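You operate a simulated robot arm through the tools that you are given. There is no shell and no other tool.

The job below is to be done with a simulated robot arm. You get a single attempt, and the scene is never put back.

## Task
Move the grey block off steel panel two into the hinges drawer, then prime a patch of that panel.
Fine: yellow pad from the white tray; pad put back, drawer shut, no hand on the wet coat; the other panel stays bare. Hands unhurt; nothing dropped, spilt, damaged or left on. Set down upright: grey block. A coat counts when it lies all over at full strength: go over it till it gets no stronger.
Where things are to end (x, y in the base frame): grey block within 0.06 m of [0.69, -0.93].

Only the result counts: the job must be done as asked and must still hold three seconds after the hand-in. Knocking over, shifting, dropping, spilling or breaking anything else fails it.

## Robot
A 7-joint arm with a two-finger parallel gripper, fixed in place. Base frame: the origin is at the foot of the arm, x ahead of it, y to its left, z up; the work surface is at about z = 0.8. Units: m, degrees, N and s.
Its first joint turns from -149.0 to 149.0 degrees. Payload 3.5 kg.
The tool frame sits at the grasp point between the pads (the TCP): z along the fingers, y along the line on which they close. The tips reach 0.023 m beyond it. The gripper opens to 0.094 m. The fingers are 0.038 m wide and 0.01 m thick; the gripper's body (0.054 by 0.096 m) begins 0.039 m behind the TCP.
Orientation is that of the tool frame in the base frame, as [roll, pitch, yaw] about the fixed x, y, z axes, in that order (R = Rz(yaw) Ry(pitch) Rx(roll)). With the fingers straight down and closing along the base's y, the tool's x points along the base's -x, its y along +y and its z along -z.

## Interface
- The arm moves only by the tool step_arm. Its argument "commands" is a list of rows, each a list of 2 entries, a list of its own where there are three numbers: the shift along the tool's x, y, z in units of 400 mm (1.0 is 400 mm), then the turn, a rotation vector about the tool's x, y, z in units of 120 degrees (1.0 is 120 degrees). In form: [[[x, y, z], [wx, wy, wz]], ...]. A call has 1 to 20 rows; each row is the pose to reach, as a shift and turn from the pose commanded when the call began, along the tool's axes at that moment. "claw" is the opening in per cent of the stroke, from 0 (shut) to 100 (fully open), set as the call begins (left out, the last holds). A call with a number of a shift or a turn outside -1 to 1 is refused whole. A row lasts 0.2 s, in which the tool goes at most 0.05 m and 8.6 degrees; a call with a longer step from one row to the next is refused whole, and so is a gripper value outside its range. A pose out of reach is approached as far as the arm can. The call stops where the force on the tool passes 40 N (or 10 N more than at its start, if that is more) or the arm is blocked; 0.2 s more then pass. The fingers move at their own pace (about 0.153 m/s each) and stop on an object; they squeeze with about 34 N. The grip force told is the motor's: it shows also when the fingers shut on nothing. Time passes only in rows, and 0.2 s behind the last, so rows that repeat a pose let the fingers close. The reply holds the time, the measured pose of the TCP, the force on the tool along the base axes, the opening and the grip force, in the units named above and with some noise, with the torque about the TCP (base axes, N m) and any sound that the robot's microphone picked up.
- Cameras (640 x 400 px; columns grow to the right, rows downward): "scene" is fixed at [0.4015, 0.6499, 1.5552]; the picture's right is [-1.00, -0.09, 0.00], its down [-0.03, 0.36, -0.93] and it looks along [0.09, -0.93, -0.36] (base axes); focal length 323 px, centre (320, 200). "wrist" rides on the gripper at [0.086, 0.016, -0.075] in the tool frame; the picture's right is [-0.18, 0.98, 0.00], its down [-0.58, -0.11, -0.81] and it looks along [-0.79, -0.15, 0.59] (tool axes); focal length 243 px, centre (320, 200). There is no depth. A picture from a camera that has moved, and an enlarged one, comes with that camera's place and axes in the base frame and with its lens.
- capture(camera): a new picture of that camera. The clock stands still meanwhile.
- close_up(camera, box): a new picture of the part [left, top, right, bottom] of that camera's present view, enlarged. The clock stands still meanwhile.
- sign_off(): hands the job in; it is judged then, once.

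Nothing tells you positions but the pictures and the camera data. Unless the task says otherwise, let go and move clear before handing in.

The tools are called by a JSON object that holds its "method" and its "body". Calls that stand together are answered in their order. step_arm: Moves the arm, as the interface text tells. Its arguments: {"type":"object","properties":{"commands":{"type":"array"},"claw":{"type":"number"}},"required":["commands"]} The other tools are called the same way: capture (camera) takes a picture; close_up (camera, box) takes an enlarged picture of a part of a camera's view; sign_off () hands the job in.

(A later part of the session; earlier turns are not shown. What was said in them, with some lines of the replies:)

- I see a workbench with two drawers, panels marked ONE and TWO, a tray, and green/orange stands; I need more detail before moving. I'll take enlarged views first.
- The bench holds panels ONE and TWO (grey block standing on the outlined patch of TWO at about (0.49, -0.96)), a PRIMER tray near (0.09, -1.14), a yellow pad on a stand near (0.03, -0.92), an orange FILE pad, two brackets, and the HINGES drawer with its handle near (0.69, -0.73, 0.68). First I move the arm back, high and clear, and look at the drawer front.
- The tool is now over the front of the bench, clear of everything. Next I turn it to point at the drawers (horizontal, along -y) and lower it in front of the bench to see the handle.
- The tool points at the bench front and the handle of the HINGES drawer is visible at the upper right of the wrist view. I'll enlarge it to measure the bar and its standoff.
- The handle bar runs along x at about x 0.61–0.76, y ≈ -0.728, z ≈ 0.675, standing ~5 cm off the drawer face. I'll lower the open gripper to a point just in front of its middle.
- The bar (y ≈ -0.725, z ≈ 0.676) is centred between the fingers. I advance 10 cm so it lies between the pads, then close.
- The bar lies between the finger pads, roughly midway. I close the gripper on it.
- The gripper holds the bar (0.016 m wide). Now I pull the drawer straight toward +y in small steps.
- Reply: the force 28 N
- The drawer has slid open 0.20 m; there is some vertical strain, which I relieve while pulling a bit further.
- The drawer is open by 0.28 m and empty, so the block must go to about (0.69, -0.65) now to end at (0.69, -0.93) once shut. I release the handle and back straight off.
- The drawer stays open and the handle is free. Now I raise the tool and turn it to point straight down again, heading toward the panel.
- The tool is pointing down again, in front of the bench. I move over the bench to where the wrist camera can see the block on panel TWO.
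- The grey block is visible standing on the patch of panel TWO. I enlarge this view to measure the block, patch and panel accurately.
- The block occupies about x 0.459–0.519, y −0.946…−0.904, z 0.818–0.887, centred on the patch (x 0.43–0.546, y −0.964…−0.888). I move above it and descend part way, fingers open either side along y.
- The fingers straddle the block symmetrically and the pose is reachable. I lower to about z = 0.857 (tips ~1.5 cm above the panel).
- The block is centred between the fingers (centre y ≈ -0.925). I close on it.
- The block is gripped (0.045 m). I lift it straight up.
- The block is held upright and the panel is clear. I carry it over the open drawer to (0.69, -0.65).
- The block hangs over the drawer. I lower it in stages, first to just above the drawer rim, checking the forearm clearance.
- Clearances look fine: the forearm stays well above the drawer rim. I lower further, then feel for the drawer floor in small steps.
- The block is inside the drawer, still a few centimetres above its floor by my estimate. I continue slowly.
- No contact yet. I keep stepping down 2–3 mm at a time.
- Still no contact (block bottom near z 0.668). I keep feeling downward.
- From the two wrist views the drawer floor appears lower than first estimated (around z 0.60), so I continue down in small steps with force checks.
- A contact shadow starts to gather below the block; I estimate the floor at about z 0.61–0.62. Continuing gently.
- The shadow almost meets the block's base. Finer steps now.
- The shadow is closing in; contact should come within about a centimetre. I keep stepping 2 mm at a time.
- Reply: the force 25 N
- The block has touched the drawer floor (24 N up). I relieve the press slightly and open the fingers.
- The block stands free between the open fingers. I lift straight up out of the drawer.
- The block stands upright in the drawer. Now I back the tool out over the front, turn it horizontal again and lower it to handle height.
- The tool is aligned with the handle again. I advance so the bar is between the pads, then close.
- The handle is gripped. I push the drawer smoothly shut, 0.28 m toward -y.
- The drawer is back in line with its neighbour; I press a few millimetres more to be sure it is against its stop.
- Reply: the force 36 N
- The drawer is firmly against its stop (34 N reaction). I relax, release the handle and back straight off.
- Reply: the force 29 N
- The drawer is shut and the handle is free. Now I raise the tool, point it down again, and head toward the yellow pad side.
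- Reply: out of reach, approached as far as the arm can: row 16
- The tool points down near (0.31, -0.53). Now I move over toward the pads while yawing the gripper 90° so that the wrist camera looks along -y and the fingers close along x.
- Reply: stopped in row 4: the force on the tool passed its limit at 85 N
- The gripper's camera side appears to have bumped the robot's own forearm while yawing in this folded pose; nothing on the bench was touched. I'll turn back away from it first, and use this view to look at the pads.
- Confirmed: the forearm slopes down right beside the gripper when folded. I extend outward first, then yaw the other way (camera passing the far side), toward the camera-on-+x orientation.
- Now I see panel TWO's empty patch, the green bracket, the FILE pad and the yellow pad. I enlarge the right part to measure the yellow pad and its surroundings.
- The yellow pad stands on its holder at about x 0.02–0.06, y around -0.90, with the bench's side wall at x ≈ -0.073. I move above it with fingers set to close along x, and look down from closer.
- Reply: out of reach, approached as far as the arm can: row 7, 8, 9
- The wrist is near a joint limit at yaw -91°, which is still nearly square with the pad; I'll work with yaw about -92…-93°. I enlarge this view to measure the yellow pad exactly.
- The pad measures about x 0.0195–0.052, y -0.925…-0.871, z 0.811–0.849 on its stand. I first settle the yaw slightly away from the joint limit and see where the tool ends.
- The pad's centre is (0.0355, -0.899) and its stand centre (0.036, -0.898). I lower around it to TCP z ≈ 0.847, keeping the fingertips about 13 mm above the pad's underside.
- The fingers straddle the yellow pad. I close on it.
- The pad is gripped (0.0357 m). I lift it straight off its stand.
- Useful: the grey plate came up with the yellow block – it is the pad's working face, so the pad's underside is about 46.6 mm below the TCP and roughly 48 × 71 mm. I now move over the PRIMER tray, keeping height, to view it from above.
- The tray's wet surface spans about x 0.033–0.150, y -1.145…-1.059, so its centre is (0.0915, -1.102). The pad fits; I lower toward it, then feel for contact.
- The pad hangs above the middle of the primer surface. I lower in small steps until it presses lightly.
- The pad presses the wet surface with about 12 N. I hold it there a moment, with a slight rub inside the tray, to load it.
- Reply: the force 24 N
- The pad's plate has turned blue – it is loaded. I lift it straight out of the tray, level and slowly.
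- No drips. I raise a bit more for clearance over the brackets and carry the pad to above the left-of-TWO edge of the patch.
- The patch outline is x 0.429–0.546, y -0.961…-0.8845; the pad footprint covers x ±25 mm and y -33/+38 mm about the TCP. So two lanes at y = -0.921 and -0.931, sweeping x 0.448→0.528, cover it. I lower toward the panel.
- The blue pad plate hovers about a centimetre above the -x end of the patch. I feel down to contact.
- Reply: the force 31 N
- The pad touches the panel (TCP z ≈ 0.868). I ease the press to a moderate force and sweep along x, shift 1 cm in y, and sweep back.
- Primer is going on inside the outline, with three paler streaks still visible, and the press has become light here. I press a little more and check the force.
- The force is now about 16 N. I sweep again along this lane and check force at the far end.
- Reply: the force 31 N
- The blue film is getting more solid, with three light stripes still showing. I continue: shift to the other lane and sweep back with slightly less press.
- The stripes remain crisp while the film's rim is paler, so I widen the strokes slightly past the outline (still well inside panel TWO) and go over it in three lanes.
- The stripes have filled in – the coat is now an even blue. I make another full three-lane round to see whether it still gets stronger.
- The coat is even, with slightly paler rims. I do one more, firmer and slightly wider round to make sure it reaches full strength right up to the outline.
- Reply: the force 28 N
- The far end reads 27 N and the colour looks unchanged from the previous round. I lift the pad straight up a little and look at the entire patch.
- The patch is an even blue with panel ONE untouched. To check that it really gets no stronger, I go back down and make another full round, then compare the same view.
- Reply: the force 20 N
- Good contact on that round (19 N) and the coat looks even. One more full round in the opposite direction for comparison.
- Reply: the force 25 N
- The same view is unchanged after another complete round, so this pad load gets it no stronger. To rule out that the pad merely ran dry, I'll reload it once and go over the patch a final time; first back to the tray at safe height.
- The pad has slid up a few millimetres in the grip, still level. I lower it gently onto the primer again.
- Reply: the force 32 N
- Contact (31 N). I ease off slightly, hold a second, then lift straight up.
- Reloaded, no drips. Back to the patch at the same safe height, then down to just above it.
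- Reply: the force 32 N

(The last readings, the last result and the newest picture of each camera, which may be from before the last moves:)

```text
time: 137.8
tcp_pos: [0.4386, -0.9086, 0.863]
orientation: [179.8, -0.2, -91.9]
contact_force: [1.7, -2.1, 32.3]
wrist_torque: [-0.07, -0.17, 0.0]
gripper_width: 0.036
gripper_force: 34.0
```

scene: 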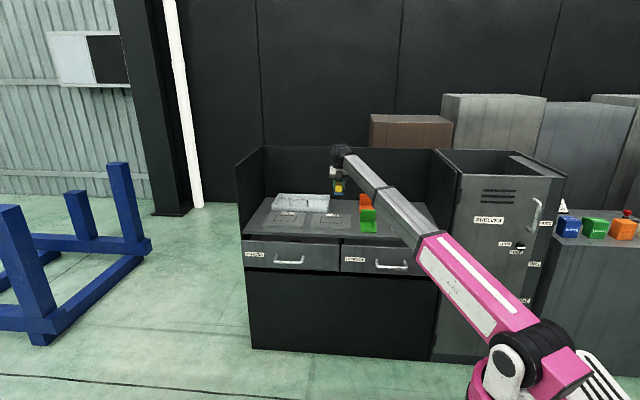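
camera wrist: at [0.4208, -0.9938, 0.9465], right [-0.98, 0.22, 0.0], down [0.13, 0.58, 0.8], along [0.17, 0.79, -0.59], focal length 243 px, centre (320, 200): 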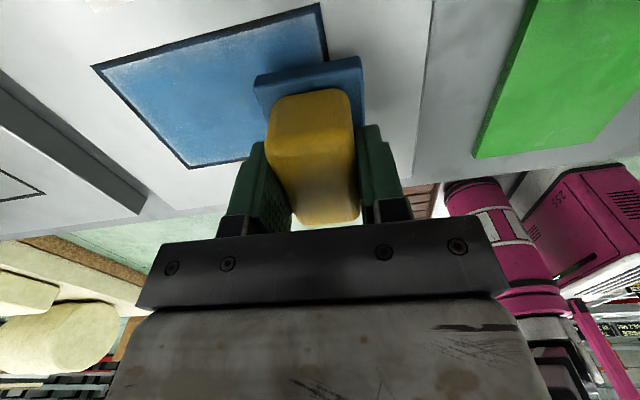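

Contact at 32 N; I ease off and repeat the three-lane round with the fresh load.

{"method": "step_arm", "body": {"commands": [[[0, 0, -0.0025], [0, 0, 0]], [[-0.0017, -0.05, -0.0025], [0, 0, 0]], [[-0.0037, -0.1124, -0.003], [0, 0, 0]], [[-0.0058, -0.1749, -0.0035], [0, 0, 0]], [[-0.0075, -0.2249, -0.0035], [0, 0, 0]], [[-0.0086, -0.2599, -0.0035], [0, 0, 0]], [[0.0289, -0.2611, -0.003], [0, 0, 0]], [[0.0308, -0.2011, -0.0025], [0, 0, 0]], [[0.0329, -0.1387, -0.002], [0, 0, 0]], [[0.035, -0.0762, -0.002], [0, 0, 0]], [[0.0367, -0.0262, -0.0015], [0, 0, 0]], [[0.0375, -0.0012, -0.0015], [0, 0, 0]], [[0.0762, -0.0025, -0.001], [0, 0, 0]], [[0.0745, -0.0525, -0.001], [0, 0, 0]], [[0.0725, -0.115, -0.0015], [0, 0, 0]], [[0.0704, -0.1774, -0.002], [0, 0, 0]], [[0.0687, -0.2274, -0.0025], [0, 0, 0]], [[0.0676, -0.2624, -0.0025], [0, 0, 0]]]}}

{"method": "step_arm", "body": {"commands": [[[0, 0, -0.01], [0, 0, 0]], [[0, 0, -0.04], [0, 0, 0]], [[0, 0, -0.09], [0, 0, 0]], [[0, 0, -0.16], [0, 0, 0]], [[0, 0, -0.23], [0, 0, 0]], [[0, 0, -0.3], [0, 0, 0]], [[0, 0, -0.36], [0, 0, 0]], [[0, 0, -0.4], [0, 0, 0]]]}}

{"method": "capture", "body": {"camera": "wrist"}}

{"method": "close_up", "body": {"camera": "scene", "box": [300, 205, 360, 240]}}

```text
time: 141.6
tcp_pos: [0.543, -0.938, 0.8626]
orientation: [179.9, -0.2, -91.8]
contact_force: [-3.0, 0.0, 12.8]
wrist_torque: [-0.13, -0.04, 0.01]
gripper_width: 0.0357
gripper_force: 33.9
```

```text
time: 143.3
tcp_pos: [0.5426, -0.9381, 1.022]
orientation: [179.8, -0.1, -91.9]
contact_force: [1.0, 0.2, -0.7]
wrist_torque: [0.02, 0.0, 0.0]
gripper_width: 0.0358
gripper_force: 34.3
```

```text
taken
camera wrist: at [0.525, -1.023, 1.0964], right [-0.98, 0.22, 0.0], down [0.13, 0.58, 0.8], along [0.17, 0.79, -0.59], focal length 243 px, centre (320, 200)
```

wrist: 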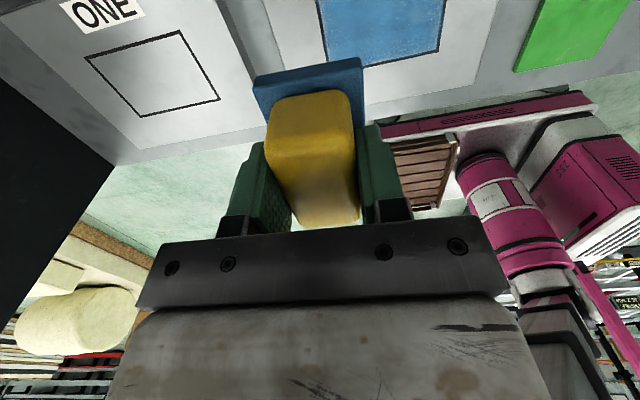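

```text
10.67 times, centred on (330, 222) of scene
camera zoom: at [0.4015, 0.6499, 1.5552], right [-1.0, -0.09, 0.0], down [-0.03, 0.36, -0.93], along [0.09, -0.93, -0.36], focal length 3449 px, centre (213, -40)
```

zoom: 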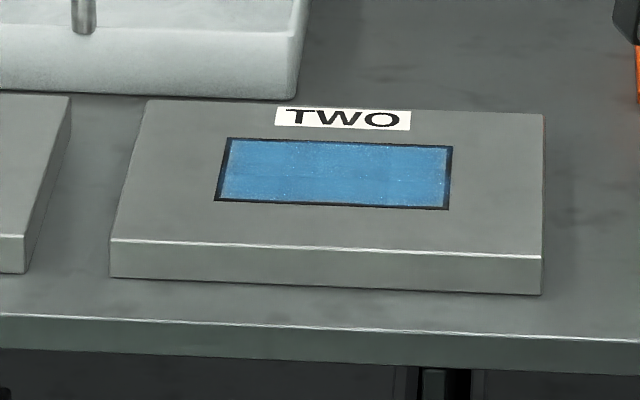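

Identical again after a fresh load, so the coat is at full strength. Now I return the pad to its place at (0.036, -0.898), travelling high over the brackets.

{"method": "step_arm", "body": {"commands": [[[-0.004, 0.095, 0], [0, 0, 0]], [[-0.008, 0.19, 0], [0, 0, 0]], [[-0.012, 0.285, 0], [0, 0, 0]], [[-0.016, 0.38, 0], [0, 0, 0]], [[-0.0194, 0.475, 0], [0, 0, 0]], [[-0.0233, 0.57, 0], [0, 0, 0]], [[-0.0272, 0.665, 0], [0, 0, 0]], [[-0.031, 0.76, 0], [0, 0, 0]], [[-0.035, 0.855, 0], [0, 0, 0]], [[-0.0388, 0.95, 0], [0, 0, 0]]]}}

{"method": "step_arm", "body": {"commands": [[[-0.004, 0.09, 0], [0, 0, 0]], [[-0.0075, 0.18, 0], [0, 0, 0]], [[-0.011, 0.26, 0], [0, 0, 0]], [[-0.0129, 0.3166, 0], [0, 0, 0]], [[-0.0129, 0.3166, 0.05], [0, 0, 0]], [[-0.0129, 0.3166, 0.1], [0, 0, 0]]]}}

{"method": "capture", "body": {"camera": "wrist"}}

{"method": "close_up", "body": {"camera": "scene", "box": [350, 140, 460, 240]}}

```text
time: 145.6
tcp_pos: [0.1628, -0.9098, 1.0234]
orientation: [179.9, -0.2, -91.8]
contact_force: [-0.4, -0.6, -1.2]
wrist_torque: [0.0, 0.02, 0.02]
gripper_width: 0.0359
gripper_force: 34.1
```

```text
time: 146.9
tcp_pos: [0.0378, -0.8999, 0.9839]
orientation: [179.9, 0.0, -91.9]
contact_force: [0.6, 0.4, -1.4]
wrist_torque: [0.02, 0.0, 0.01]
gripper_width: 0.0359
gripper_force: 34.1
```

```text
taken
camera wrist: at [0.0198, -0.9864, 1.0587], right [-0.98, 0.22, 0.0], down [0.13, 0.58, 0.8], along [0.17, 0.79, -0.59], focal length 243 px, centre (320, 200)
```

wrist: 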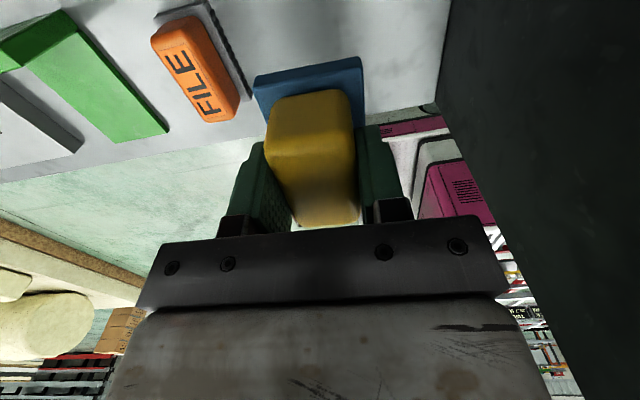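

```text
4.00 times, centred on (405, 190) of scene
camera zoom: at [0.4015, 0.6499, 1.5552], right [-1.0, -0.09, 0.0], down [-0.03, 0.36, -0.93], along [0.09, -0.93, -0.36], focal length 1294 px, centre (-20, 240)
```

zoom: 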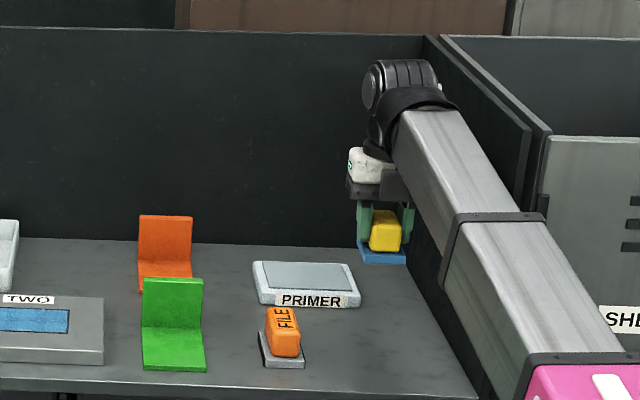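

The pad is over its spot. I lower to about 1.5 cm above the bench.

{"method": "step_arm", "body": {"commands": [[[0, 0, 0.07], [0, 0, 0]], [[0, 0, 0.14], [0, 0, 0]], [[0, 0, 0.2], [0, 0, 0]], [[0, 0, 0.26], [0, 0, 0]], [[0, 0, 0.3], [0, 0, 0]], [[0, 0, 0.32], [0, 0, 0]]]}}

{"method": "step_arm", "body": {"commands": [[[0, 0, 0.006], [0, 0, 0]], [[0, 0, 0.012], [0, 0, 0]], [[0, 0, 0.018], [0, 0, 0]], [[0, 0, 0.023], [0, 0, 0]]]}}

{"method": "capture", "body": {"camera": "wrist"}}

```text
time: 148.3
tcp_pos: [0.0372, -0.9016, 0.8562]
orientation: [179.8, -0.2, -92.0]
contact_force: [-0.3, -0.2, -1.9]
wrist_torque: [0.02, 0.02, 0.0]
gripper_width: 0.0356
gripper_force: 33.7
```

```text
time: 149.3
tcp_pos: [0.0374, -0.9016, 0.8467]
orientation: [179.8, -0.1, -92.0]
contact_force: [0.6, -0.3, -1.5]
wrist_torque: [0.03, 0.0, -0.02]
gripper_width: 0.0355
gripper_force: 33.9
```

```text
taken
camera wrist: at [0.0192, -0.9867, 0.9212], right [-0.98, 0.22, 0.0], down [0.13, 0.58, 0.8], along [0.17, 0.79, -0.59], focal length 243 px, centre (320, 200)
```

wrist: 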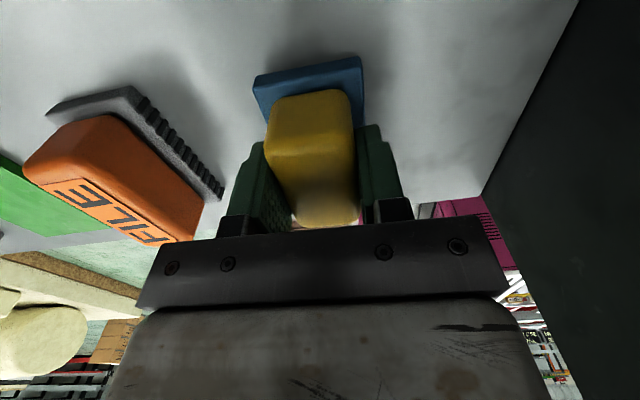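

Still just above the bench. I step down about 1 mm at a time until it touches.

{"method": "step_arm", "body": {"commands": [[[0, 0, 0.003], [0, 0, 0]], [[0, 0, 0.006], [0, 0, 0]], [[0, 0, 0.009], [0, 0, 0]]]}}

{"method": "step_arm", "body": {"commands": [[[0, 0, 0.0025], [0, 0, 0]], [[0, 0, 0.005], [0, 0, 0]]]}}

```text
time: 150.2
tcp_pos: [0.0366, -0.9012, 0.8442]
orientation: [179.8, -0.1, -91.8]
contact_force: [-0.6, 0.1, -2.4]
wrist_torque: [-0.02, 0.01, -0.02]
gripper_width: 0.0355
gripper_force: 33.5
```

```text
time: 150.8
tcp_pos: [0.0367, -0.9009, 0.8414]
orientation: [179.8, -0.1, -91.8]
contact_force: [-0.3, 0.2, -2.4]
wrist_torque: [-0.02, 0.03, 0.0]
gripper_width: 0.0357
gripper_force: 34.1
```

{"method": "step_arm", "body": {"commands": [[[0, 0, 0.002], [0, 0, 0]], [[0, 0, 0.004], [0, 0, 0]], [[0, 0, 0.004], [0, 0, 0]]]}}

{"method": "close_up", "body": {"camera": "wrist", "box": [220, 20, 400, 140]}}

```text
time: 151.6
tcp_pos: [0.0374, -0.9013, 0.8415]
orientation: [179.8, -0.2, -91.8]
contact_force: [-1.2, -2.5, 19.7]
wrist_torque: [0.24, -0.32, -0.03]
gripper_width: 0.0356
gripper_force: 34.3
```

```text
3.33 times, centred on (310, 80) of wrist
camera zoom: at [0.0191, -0.9869, 0.9154], right [-0.98, 0.22, 0.0], down [0.13, 0.58, 0.8], along [0.17, 0.79, -0.59], focal length 809 px, centre (353, 600)
```

zoom: 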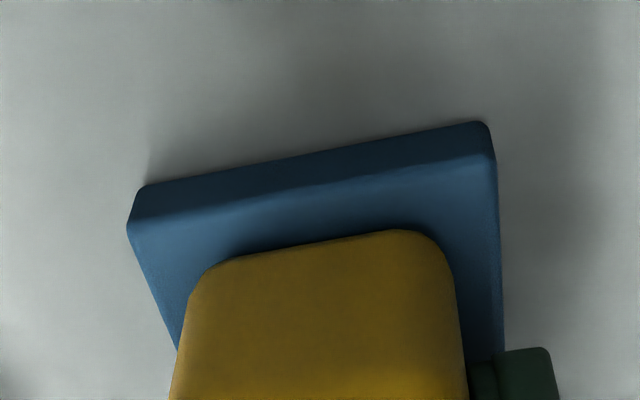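

The pad touches the bench (20 N) within 2 mm of its original place. I ease off the press and open the fingers.

{"method": "step_arm", "body": {"commands": [[[0, 0, -0.002], [0, 0, 0]], [[0, 0, -0.003], [0, 0, 0]]]}}

{"method": "step_arm", "body": {"commands": [[[0, 0, 0], [0, 0, 0]], [[0, 0, 0], [0, 0, 0]], [[0, 0, 0], [0, 0, 0]], [[0, 0, 0], [0, 0, 0]]], "claw": 95}}

{"method": "capture", "body": {"camera": "wrist"}}

```text
time: 152.2
tcp_pos: [0.037, -0.9012, 0.841]
orientation: [179.9, -0.2, -92.0]
contact_force: [-1.0, -4.2, 12.0]
wrist_torque: [-0.16, -0.29, -0.09]
gripper_width: 0.0358
gripper_force: 34.3
```

```text
time: 153.2
tcp_pos: [0.0365, -0.902, 0.8415]
orientation: [179.9, -0.2, -91.9]
contact_force: [0.2, 1.2, 0.4]
wrist_torque: [-0.02, -0.02, -0.02]
gripper_width: 0.089
gripper_force: 0.0
```

```text
taken
camera wrist: at [0.0192, -0.9867, 0.9152], right [-0.98, 0.22, 0.0], down [0.13, 0.58, 0.8], along [0.17, 0.79, -0.59], focal length 243 px, centre (320, 200)
```

wrist: 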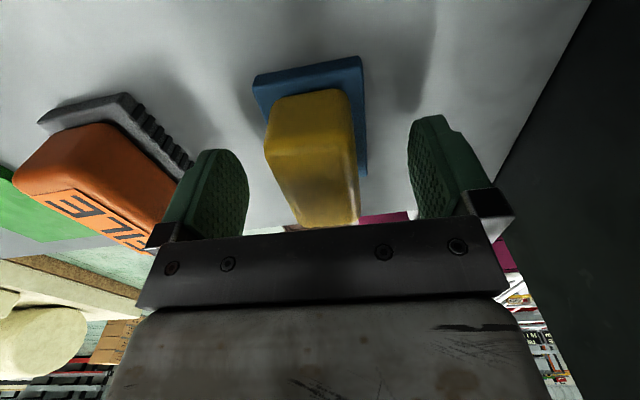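

The pad stands free on the bench. I lift straight up and clear of it.

{"method": "step_arm", "body": {"commands": [[[0, 0, -0.03], [0, 0, 0]], [[0, 0, -0.08], [0, 0, 0]], [[0, 0, -0.15], [0, 0, 0]], [[0, 0, -0.23], [0, 0, 0]], [[0, 0, -0.31], [0, 0, 0]], [[0, 0, -0.4], [0, 0, 0]], [[0, 0, -0.48], [0, 0, 0]]]}}

{"method": "capture", "body": {"camera": "wrist"}}

{"method": "capture", "body": {"camera": "scene"}}

{"method": "close_up", "body": {"camera": "scene", "box": [230, 180, 450, 290]}}

```text
time: 154.8
tcp_pos: [0.0381, -0.9016, 1.0324]
orientation: [179.8, -0.1, -91.8]
contact_force: [-0.9, 0.2, -0.2]
wrist_torque: [0.01, 0.03, -0.01]
gripper_width: 0.0892
gripper_force: 0.0
```

```text
taken
camera wrist: at [0.0199, -0.9872, 1.1066], right [-0.98, 0.22, 0.0], down [0.13, 0.58, 0.8], along [0.17, 0.79, -0.59], focal length 243 px, centre (320, 200)
```

wrist: 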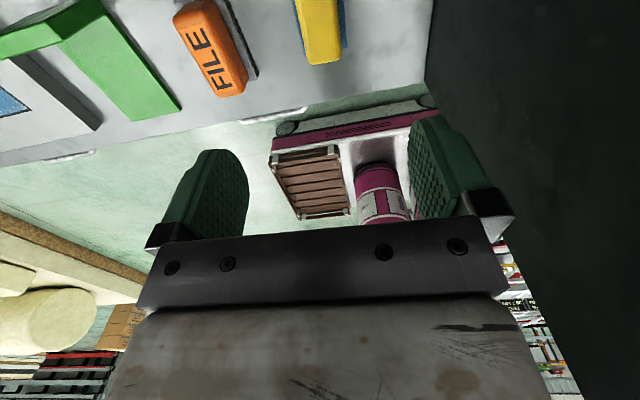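

```text
taken
```

scene: 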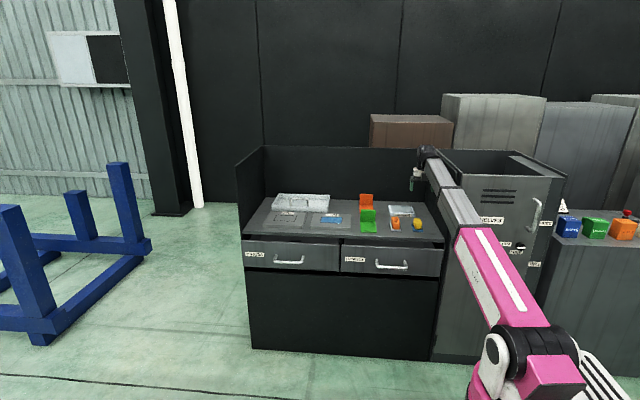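

```text
2.91 times, centred on (340, 235) of scene
camera zoom: at [0.4015, 0.6499, 1.5552], right [-1.0, -0.09, 0.0], down [-0.03, 0.36, -0.93], along [0.09, -0.93, -0.36], focal length 941 px, centre (262, 98)
```

zoom: 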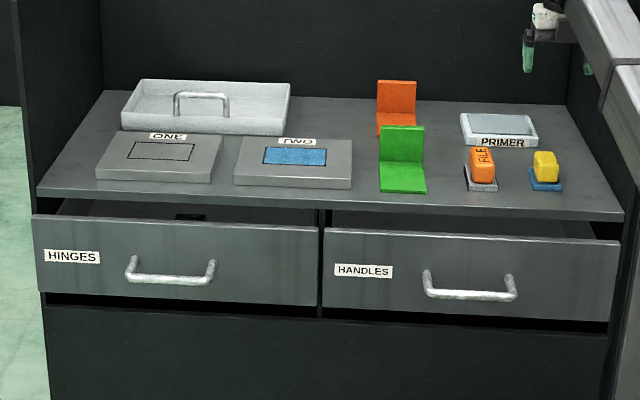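

Everything looks in place; I check the details once more: the panels, the tray, the pad, and the drawer gap.

{"method": "close_up", "body": {"camera": "scene", "box": [260, 195, 360, 255]}}

{"method": "close_up", "body": {"camera": "scene", "box": [350, 185, 450, 245]}}

{"method": "close_up", "body": {"camera": "scene", "box": [235, 230, 345, 290]}}

```text
6.40 times, centred on (310, 225) of scene
camera zoom: at [0.4015, 0.6499, 1.5552], right [-1.0, -0.09, 0.0], down [-0.03, 0.36, -0.93], along [0.09, -0.93, -0.36], focal length 2070 px, centre (384, 40)
```

zoom: 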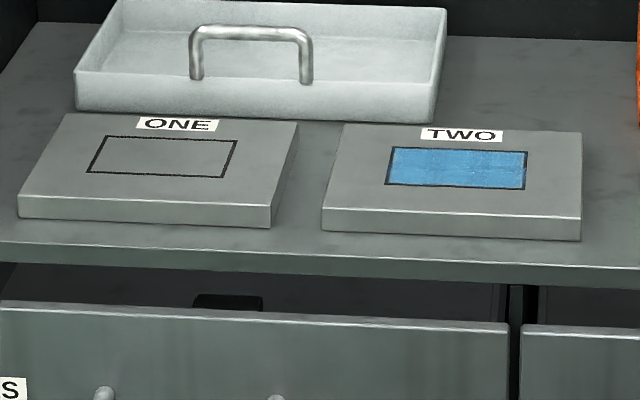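

```text
6.40 times, centred on (400, 215) of scene
camera zoom: at [0.4015, 0.6499, 1.5552], right [-1.0, -0.09, 0.0], down [-0.03, 0.36, -0.93], along [0.09, -0.93, -0.36], focal length 2070 px, centre (-192, 104)
```

zoom: 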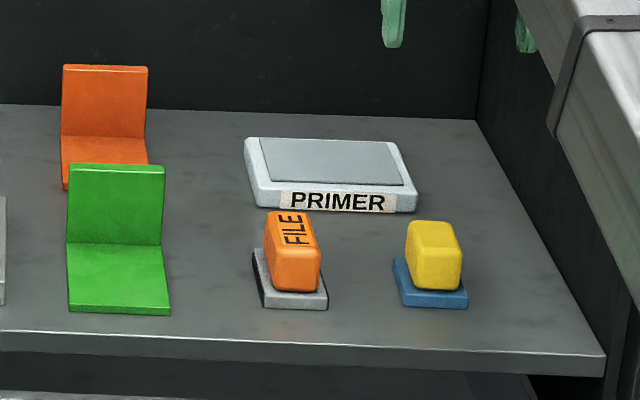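

```text
5.82 times, centred on (290, 260) of scene
camera zoom: at [0.4015, 0.6499, 1.5552], right [-1.0, -0.09, 0.0], down [-0.03, 0.36, -0.93], along [0.09, -0.93, -0.36], focal length 1882 px, centre (494, -149)
```

zoom: 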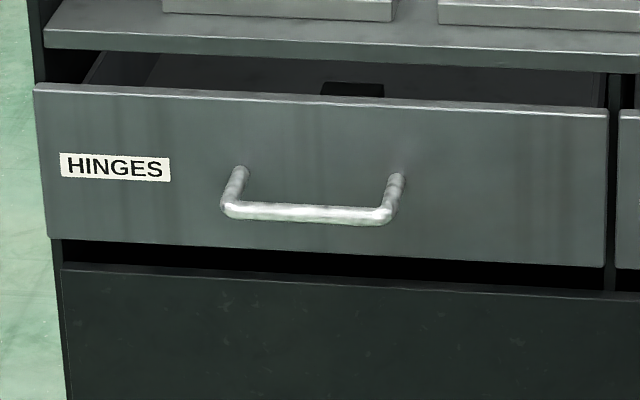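

The coat on panel TWO is full and even, and panel ONE is bare. The yellow pad stands back in its place, and the tray, FILE pad and brackets are where they were. The drawer is shut with the block inside: I set it down upright on the drawer floor before closing, at about (0.69, -0.93). The gripper is open and well clear, so I hand the job in.

{"method": "sign_off", "body": {}}

```text
The job is handed in.
```

I moved the grey block into the hinges drawer, primed the patch on panel two, and handed the job in. I don't have the judge's result.

- **Block:** it was set down upright on the drawer floor. By my estimate it now sits at about (0.69, -0.93), and only its top edge shows through the drawer gap.
- **Drawer:** I pushed it shut until it pressed against its stop.
- **Coat:** panel two's patch is an even blue right up to its outline. Further rounds, including one with the pad reloaded from the PRIMER tray, made no visible difference. Panel one was never touched.
- **Pad:** the yellow pad is back within about 2 mm of where it started. The gripper is open and well clear of it.
- **Arm bump:** while turning the gripper above the bench, the force on it reached 85 N and stopped the move. From the pictures, it had hit the arm's own forearm. I backed off and turned the other way, and I saw no damage or anything moved on the bench.
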